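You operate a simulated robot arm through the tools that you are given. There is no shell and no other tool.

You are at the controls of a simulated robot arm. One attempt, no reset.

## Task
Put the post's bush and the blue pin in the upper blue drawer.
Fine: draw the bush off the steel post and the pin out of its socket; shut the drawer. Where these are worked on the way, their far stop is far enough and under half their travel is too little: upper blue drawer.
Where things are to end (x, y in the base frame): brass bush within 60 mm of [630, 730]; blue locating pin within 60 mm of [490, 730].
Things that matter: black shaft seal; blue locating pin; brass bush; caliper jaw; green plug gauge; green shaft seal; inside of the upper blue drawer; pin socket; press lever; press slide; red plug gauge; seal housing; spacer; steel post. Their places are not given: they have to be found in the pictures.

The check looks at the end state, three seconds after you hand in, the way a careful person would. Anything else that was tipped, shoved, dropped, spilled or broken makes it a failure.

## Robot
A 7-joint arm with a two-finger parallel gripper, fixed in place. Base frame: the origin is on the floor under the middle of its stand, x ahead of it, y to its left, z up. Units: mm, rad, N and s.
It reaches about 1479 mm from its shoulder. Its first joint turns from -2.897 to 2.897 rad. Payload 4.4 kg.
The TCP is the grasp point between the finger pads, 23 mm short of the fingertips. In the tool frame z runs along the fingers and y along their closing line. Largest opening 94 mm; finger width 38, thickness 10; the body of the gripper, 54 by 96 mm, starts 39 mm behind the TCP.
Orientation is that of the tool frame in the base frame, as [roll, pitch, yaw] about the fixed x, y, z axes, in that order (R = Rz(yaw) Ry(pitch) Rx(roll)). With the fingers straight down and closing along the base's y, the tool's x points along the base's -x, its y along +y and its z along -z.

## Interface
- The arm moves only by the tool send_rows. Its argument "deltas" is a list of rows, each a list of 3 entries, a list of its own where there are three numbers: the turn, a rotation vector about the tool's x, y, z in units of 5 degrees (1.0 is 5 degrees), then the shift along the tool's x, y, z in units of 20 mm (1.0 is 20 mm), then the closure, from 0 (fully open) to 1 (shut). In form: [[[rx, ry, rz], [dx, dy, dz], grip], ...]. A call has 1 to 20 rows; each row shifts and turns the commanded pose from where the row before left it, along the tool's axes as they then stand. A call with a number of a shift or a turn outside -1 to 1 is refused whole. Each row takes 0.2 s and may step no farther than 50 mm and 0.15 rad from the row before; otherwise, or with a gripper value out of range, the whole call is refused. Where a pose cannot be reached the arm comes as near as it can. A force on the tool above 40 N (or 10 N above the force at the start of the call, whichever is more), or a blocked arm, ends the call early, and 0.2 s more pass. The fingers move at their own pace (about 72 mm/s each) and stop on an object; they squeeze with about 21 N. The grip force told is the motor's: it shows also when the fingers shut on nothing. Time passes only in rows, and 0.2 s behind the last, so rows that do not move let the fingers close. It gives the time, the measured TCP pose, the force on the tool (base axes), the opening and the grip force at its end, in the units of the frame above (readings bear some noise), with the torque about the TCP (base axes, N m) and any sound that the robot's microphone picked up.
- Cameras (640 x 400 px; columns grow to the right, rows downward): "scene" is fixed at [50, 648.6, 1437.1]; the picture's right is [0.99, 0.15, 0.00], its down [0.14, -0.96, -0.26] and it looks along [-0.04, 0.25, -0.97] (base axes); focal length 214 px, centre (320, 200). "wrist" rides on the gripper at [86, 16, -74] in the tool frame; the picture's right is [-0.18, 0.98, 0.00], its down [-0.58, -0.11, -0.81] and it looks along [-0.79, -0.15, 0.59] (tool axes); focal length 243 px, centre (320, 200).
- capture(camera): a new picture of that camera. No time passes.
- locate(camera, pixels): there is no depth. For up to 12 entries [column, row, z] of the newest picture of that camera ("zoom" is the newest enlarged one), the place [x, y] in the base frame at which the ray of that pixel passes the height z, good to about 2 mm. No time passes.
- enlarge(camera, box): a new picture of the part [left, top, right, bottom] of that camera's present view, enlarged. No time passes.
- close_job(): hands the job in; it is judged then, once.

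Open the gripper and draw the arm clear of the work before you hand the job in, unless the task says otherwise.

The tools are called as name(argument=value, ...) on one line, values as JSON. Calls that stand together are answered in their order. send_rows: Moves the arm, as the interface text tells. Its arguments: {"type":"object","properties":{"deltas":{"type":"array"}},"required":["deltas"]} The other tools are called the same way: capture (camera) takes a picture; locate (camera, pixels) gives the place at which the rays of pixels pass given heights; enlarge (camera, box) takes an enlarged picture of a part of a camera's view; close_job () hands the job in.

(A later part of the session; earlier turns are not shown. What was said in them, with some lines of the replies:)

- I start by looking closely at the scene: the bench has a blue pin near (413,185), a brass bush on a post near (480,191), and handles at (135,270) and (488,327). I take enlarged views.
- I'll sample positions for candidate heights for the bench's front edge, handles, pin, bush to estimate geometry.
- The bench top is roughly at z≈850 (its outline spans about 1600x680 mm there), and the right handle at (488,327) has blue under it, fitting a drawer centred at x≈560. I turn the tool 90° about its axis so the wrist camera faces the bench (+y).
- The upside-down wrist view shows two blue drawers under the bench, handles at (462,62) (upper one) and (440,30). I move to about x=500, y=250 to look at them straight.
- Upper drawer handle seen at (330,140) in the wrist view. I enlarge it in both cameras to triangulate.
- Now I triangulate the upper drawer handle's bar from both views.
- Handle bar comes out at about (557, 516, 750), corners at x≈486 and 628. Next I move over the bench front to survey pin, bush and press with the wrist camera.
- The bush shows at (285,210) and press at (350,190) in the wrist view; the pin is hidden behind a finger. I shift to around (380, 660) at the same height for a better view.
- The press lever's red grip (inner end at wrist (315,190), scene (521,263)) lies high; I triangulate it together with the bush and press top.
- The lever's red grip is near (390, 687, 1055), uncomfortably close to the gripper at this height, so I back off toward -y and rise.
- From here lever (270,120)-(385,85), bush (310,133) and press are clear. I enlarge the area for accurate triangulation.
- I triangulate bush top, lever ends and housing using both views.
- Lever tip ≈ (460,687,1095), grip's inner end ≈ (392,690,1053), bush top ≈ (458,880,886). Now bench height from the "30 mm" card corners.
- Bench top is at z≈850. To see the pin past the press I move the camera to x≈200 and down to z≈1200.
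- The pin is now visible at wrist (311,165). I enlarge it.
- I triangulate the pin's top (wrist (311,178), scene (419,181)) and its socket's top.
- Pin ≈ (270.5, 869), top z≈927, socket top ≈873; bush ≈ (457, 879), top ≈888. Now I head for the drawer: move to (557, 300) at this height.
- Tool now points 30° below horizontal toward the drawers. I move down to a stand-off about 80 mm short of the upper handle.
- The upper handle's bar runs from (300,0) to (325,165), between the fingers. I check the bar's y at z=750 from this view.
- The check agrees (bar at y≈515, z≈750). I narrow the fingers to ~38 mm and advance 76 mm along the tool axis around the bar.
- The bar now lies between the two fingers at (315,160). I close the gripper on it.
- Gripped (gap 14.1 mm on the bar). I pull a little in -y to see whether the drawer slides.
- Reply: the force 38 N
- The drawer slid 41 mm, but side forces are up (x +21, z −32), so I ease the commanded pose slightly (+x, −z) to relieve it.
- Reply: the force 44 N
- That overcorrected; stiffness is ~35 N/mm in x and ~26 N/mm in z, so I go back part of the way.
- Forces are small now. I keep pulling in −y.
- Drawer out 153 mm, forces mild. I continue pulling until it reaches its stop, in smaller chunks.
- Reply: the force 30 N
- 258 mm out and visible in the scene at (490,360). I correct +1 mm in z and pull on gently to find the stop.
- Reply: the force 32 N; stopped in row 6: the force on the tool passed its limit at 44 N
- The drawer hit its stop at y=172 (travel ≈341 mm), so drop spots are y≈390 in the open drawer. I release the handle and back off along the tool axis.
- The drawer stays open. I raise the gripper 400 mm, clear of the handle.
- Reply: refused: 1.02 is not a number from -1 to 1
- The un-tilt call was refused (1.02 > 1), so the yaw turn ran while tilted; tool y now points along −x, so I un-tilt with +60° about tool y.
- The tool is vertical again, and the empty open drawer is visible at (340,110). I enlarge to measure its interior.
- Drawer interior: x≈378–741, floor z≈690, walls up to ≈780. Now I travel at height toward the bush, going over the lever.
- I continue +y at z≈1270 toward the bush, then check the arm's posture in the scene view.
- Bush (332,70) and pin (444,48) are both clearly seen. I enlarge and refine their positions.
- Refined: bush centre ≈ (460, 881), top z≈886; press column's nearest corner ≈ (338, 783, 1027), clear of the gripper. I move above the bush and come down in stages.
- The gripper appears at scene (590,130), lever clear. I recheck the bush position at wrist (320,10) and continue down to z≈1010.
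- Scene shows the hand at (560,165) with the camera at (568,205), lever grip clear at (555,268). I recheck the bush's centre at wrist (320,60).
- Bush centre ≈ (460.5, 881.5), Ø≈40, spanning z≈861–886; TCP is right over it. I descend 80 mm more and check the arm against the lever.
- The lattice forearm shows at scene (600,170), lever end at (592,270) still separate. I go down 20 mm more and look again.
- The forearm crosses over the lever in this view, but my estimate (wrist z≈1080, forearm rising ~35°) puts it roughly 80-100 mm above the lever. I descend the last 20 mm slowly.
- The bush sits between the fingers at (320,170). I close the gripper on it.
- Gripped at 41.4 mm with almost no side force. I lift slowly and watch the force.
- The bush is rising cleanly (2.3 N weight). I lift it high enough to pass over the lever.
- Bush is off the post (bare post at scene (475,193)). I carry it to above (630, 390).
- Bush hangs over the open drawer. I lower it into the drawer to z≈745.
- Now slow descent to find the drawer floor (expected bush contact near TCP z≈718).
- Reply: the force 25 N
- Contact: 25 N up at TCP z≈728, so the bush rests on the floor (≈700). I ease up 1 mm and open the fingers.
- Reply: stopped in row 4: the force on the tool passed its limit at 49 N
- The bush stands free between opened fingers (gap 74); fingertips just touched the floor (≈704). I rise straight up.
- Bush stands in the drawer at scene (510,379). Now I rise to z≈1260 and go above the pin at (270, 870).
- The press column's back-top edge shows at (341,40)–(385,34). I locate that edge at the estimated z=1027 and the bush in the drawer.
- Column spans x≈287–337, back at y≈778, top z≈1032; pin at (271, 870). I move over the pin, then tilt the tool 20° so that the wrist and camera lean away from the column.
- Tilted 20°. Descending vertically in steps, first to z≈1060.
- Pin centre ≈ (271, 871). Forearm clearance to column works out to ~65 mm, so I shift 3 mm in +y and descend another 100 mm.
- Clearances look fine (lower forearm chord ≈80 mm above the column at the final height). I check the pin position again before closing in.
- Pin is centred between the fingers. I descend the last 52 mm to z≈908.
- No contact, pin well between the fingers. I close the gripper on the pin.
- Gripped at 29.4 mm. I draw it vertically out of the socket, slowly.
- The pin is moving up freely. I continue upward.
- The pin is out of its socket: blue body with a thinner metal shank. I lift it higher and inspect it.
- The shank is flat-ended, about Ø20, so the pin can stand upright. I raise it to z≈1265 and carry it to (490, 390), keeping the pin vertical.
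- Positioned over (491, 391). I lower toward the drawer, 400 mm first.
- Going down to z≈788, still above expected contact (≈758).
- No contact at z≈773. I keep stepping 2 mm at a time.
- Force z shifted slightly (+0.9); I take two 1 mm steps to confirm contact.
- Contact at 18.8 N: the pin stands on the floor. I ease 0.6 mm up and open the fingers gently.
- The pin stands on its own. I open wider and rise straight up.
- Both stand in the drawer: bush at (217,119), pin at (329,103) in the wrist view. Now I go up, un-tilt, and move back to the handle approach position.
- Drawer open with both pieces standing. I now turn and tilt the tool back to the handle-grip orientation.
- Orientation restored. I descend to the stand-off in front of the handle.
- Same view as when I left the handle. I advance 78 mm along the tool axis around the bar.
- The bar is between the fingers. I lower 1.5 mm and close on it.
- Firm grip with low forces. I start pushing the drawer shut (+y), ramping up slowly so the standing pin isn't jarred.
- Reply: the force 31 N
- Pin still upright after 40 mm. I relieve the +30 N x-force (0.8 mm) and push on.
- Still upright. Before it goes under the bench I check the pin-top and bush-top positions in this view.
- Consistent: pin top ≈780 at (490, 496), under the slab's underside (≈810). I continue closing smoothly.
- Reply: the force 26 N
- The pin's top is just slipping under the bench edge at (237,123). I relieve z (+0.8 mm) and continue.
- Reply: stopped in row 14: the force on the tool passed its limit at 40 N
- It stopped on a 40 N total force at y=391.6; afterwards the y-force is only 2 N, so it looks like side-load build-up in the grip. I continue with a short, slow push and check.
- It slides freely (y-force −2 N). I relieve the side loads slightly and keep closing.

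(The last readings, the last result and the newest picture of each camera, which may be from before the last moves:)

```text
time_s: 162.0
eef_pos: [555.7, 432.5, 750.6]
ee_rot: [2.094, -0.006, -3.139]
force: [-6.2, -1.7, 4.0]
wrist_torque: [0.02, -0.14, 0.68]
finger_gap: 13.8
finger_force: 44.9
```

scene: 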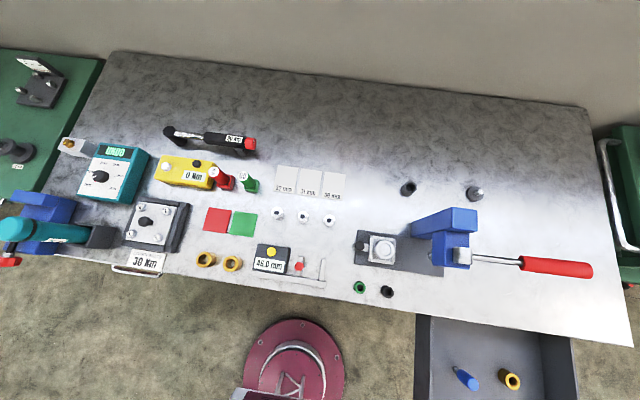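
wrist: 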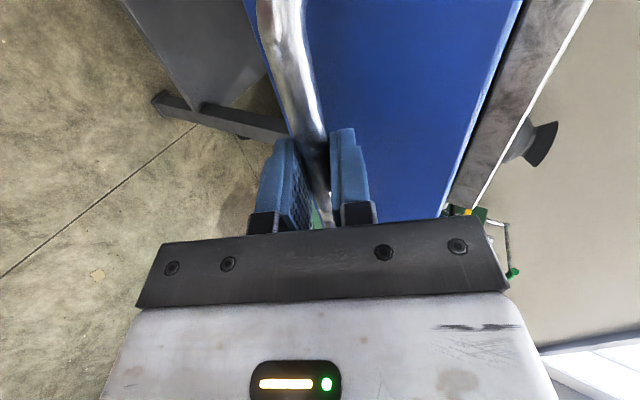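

send_rows(deltas=[[[0, 0, 0], [0, 0.025, 0.0433], 1], [[0, 0, 0], [0, 0.05, 0.0866], 1], [[0, 0, 0], [0, 0.075, 0.13], 1], [[0, 0, 0], [0, 0.1, 0.173], 1], [[0, 0, 0], [0, 0.125, 0.2165], 1], [[0, 0, 0], [0, 0.125, 0.2165], 1], [[0, 0, 0], [0, 0.125, 0.2165], 1], [[0, 0, 0], [0, 0.125, 0.2165], 1], [[0, 0, 0], [0, 0.125, 0.2165], 1], [[0, 0, 0], [0, 0.1, 0.173], 1], [[0, 0, 0], [0, 0.075, 0.13], 1], [[0, 0, 0], [0, 0.05, 0.0866], 1], [[0, 0, 0], [0, 0.025, 0.0433], 1]])

capture(camera="wrist")

enlarge(camera="scene", box=[400, 290, 592, 400])

```text
time_s: 164.8
eef_pos: [556.6, 477.7, 750.3]
ee_rot: [2.094, -0.003, -3.14]
force: [9.2, -1.4, -3.2]
wrist_torque: [-0.05, 0.15, 1.14]
finger_gap: 13.9
finger_force: 45.0
```

```text
taken
```

wrist: 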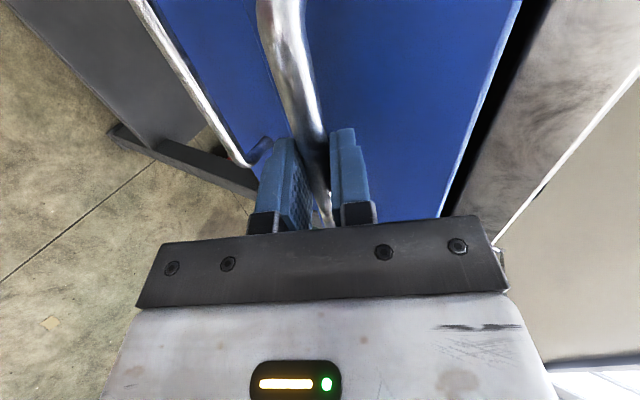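

```text
3.33 times, centred on (496, 345) of scene
```

zoom: 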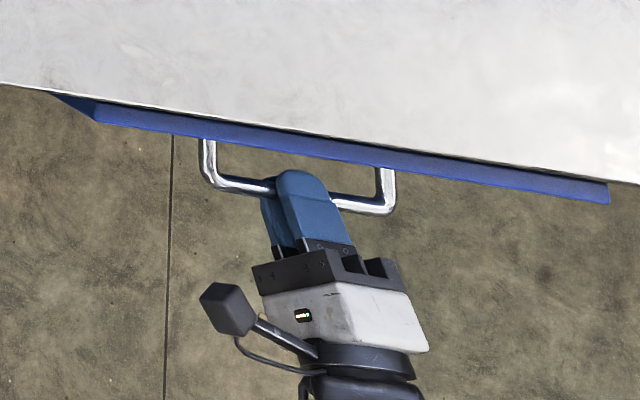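

35 mm remain. I push 30 mm, then creep to the stop.

send_rows(deltas=[[[0, 0, 0], [0, 0.025, 0.0433], 1], [[0, 0, 0], [0, 0.05, 0.0866], 1], [[0, 0, 0], [0, 0.075, 0.13], 1], [[0, 0, 0], [0, 0.1, 0.173], 1], [[0, 0, 0], [0, 0.125, 0.2165], 1], [[0, 0, 0], [0, 0.125, 0.2165], 1], [[0, 0, 0], [0, 0.1, 0.173], 1], [[0, 0, 0], [0, 0.075, 0.13], 1], [[0, 0, 0], [0, 0.05, 0.0866], 1], [[0, 0, 0], [0, 0.025, 0.0433], 1]])

send_rows(deltas=[[[0, 0, 0], [0, 0.025, 0.0433], 1], [[0, 0, 0], [0, 0.025, 0.0433], 1], [[0, 0, 0], [0, 0.025, 0.0433], 1], [[0, 0, 0], [0, 0.025, 0.0433], 1], [[0, 0, 0], [0, 0.025, 0.0433], 1]])

```text
time_s: 167.0
eef_pos: [556.1, 507.3, 749.4]
ee_rot: [2.094, -0.002, -3.139]
force: [1.4, -1.8, 17.8]
wrist_torque: [0.12, -0.77, -0.4]
finger_gap: 13.9
finger_force: 44.7
```

```text
time_s: 168.2
eef_pos: [555.4, 513.6, 750.4]
ee_rot: [2.093, -0.001, 3.142]
force: [5.6, -3.1, 18.1]
wrist_torque: [0.15, -0.07, 0.83]
finger_gap: 14.0
finger_force: 44.9
```

y=513.6 with little y-force yet; a couple more 1 mm steps to make sure it is fully home.

send_rows(deltas=[[[0, 0, 0], [0, 0.025, 0.0433], 1], [[0, 0, 0], [0, 0.025, 0.0433], 1], [[0, 0, 0], [0, 0, 0], 1]])

capture(camera="wrist")

enlarge(camera="scene", box=[448, 305, 528, 355])

```text
time_s: 168.7
eef_pos: [556.1, 511.7, 751.4]
ee_rot: [2.094, -0.001, -3.141]
force: [-7.1, -13.8, 11.3]
wrist_torque: [0.06, -0.25, 0.4]
finger_gap: 13.7
finger_force: 44.8
stopped in row 2: the force on the tool passed its limit at 42 N (the readings are from after the stop); the commanded pose is now the measured one
```

```text
taken
```

wrist: 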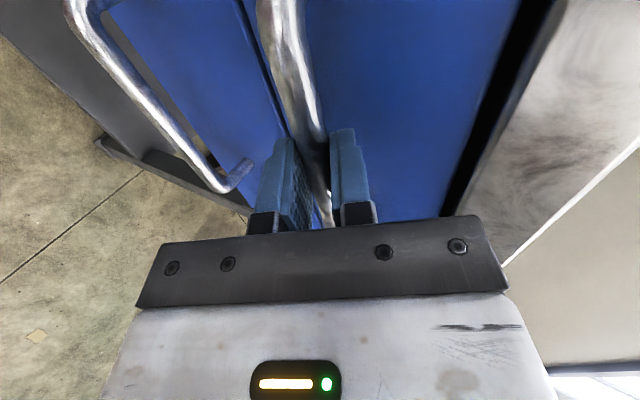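

```text
8.00 times, centred on (488, 330) of scene
```

zoom: 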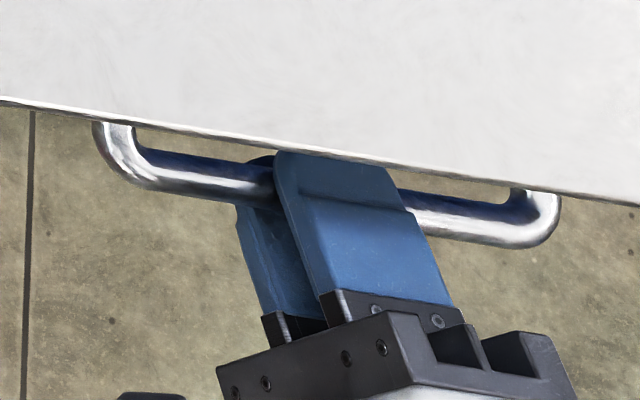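

The drawer hit its stop (y-force −14 N) and the handle sits at the same pixels as originally. I open the fingers and back away along the tool axis.

send_rows(deltas=[[[0, 0, 0], [0, 0, 0], 0.8], [[0, 0, 0], [0, 0, 0], 0.6], [[0, 0, 0], [0, 0, 0], 0.6], [[0, 0, 0], [0, 0, -0.4], 0.6], [[0, 0, 0], [0, 0, -0.8], 0.6], [[0, 0, 0], [0, 0, -0.8], 0.6], [[0, 0, 0], [0, 0, -0.8], 0.6], [[0, 0, 0], [0, 0, -0.8], 0.6], [[0, 0, 0], [0, 0, -0.8], 0.6], [[0, 0, 0], [0, 0, -1], 0.6], [[0, 0, 0], [0, 0, -1], 0.6], [[0, 0, 0], [0, 0, -1], 0.6]])

capture(camera="wrist")

enlarge(camera="scene", box=[448, 305, 528, 355])

```text
time_s: 171.3
eef_pos: [556.6, 384.1, 823.5]
ee_rot: [2.094, -0.004, -3.141]
force: [0.3, -0.5, 0.3]
wrist_torque: [0.01, -0.03, -0.03]
finger_gap: 37.3
finger_force: 0.1
```

```text
taken
```

wrist: 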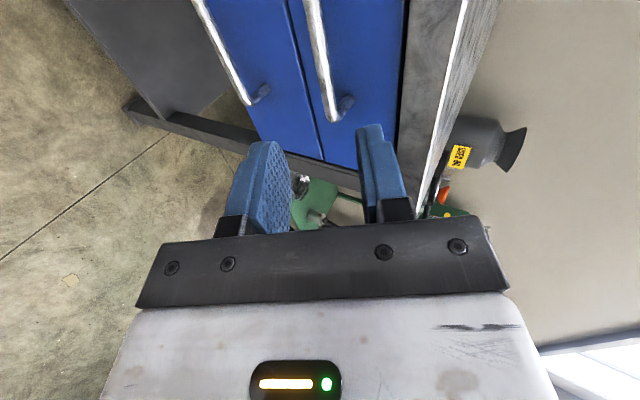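

```text
8.00 times, centred on (488, 330) of scene
```

zoom: 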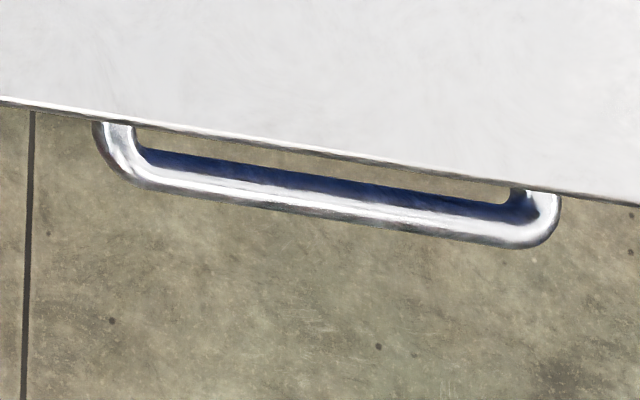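

The drawer is shut, handle exactly as at the start. I open the gripper and draw the arm clear, up and back.

send_rows(deltas=[[[0, 0, 0], [0, -0.25, -0.9], 0.3], [[0, 0, 0], [0, -0.25, -0.9], 0], [[0, 0, 0], [0, -0.25, -0.9], 0], [[0, 0, 0], [0, -0.25, -0.9], 0], [[0, 0, 0], [0, 0.866, -0.5], 0], [[0, 0, 0], [0, 0.866, -0.5], 0], [[0, 0, 0], [0, 0.866, -0.5], 0], [[0, 0, 0], [0, 0.866, -0.5], 0], [[0, 0, 0], [0, 0.866, -0.5], 0], [[0, 0, 0], [0, 0.866, -0.5], 0], [[0, 0, 0], [0, 0.866, -0.5], 0], [[0, 0, 0], [0, 0.866, -0.5], 0], [[0, 0, 0], [0, 0.866, -0.5], 0], [[0, 0, 0], [0, 0.866, -0.5], 0], [[0, 0, 0], [0, 0.866, -0.5], 0], [[0, 0, 0], [0, 0.866, -0.5], 0], [[0, 0, 0], [0, 0.866, -0.5], 0], [[0, 0, 0], [0, 0.866, -0.5], 0]])

capture(camera="scene")

capture(camera="wrist")

```text
time_s: 175.1
eef_pos: [557.4, 312.2, 1121.7]
ee_rot: [2.095, -0.004, -3.141]
force: [-0.3, -1.2, -0.4]
wrist_torque: [0.05, -0.02, 0.0]
finger_gap: 94.1
finger_force: 0.1
```

```text
taken
```

scene: 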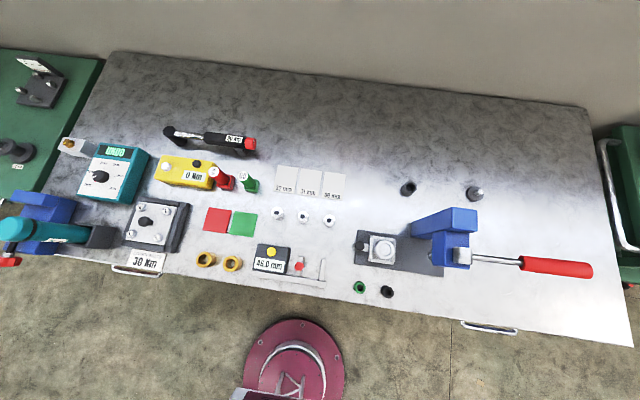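

```text
taken
```

wrist: 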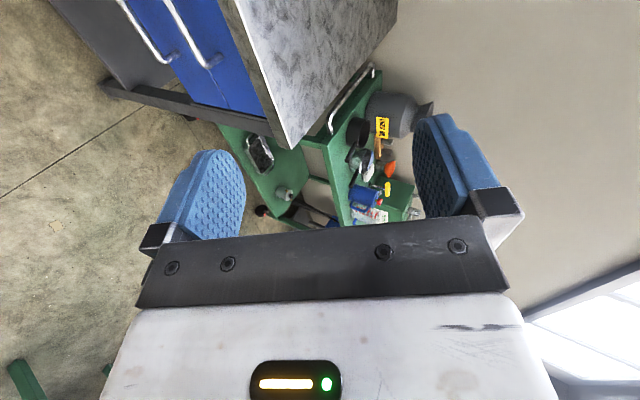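

The scene matches the start, apart from the empty post and socket. The seals, gauges, spacers, caliper and press lever have not moved, both drawers are flush, and the arm is clear with the gripper open. I last saw the pin upright as it went under the bench edge and did not reopen the drawer to check it. I hand the job in.

close_job()

```text
The job is handed in.
```

The bush and the blue pin are in the upper blue drawer, the drawer is shut, and I've handed the job in. The one thing I couldn't confirm is where the two pieces ended up once they were out of sight under the bench.

- **Bush:** I drew it off the steel post and stood it in the open drawer. With the drawer shut, that puts it at about (630, 731).
- **Pin:** I drew it out of its socket and stood it upright on its shank. With the drawer shut, that puts it at about (491, 731).
- **Drawer:** I pulled it out to its far stop, about 341 mm, then pushed it back until it stopped. The handle now looks exactly as it did at the start.

While closing, the push stopped once on the 40 N force limit, about 120 mm short of shut. The pin was already under the bench by then. The drawer slid freely afterwards, so I took it as sideways load in the grip. I last saw the pin upright as it went under the bench edge and did not reopen the drawer to check, so it could have tipped after that.

In the last scene picture everything else on the bench looks unmoved, including the press lever, seals, gauges, spacers and caliper. The arm is clear with the gripper open.
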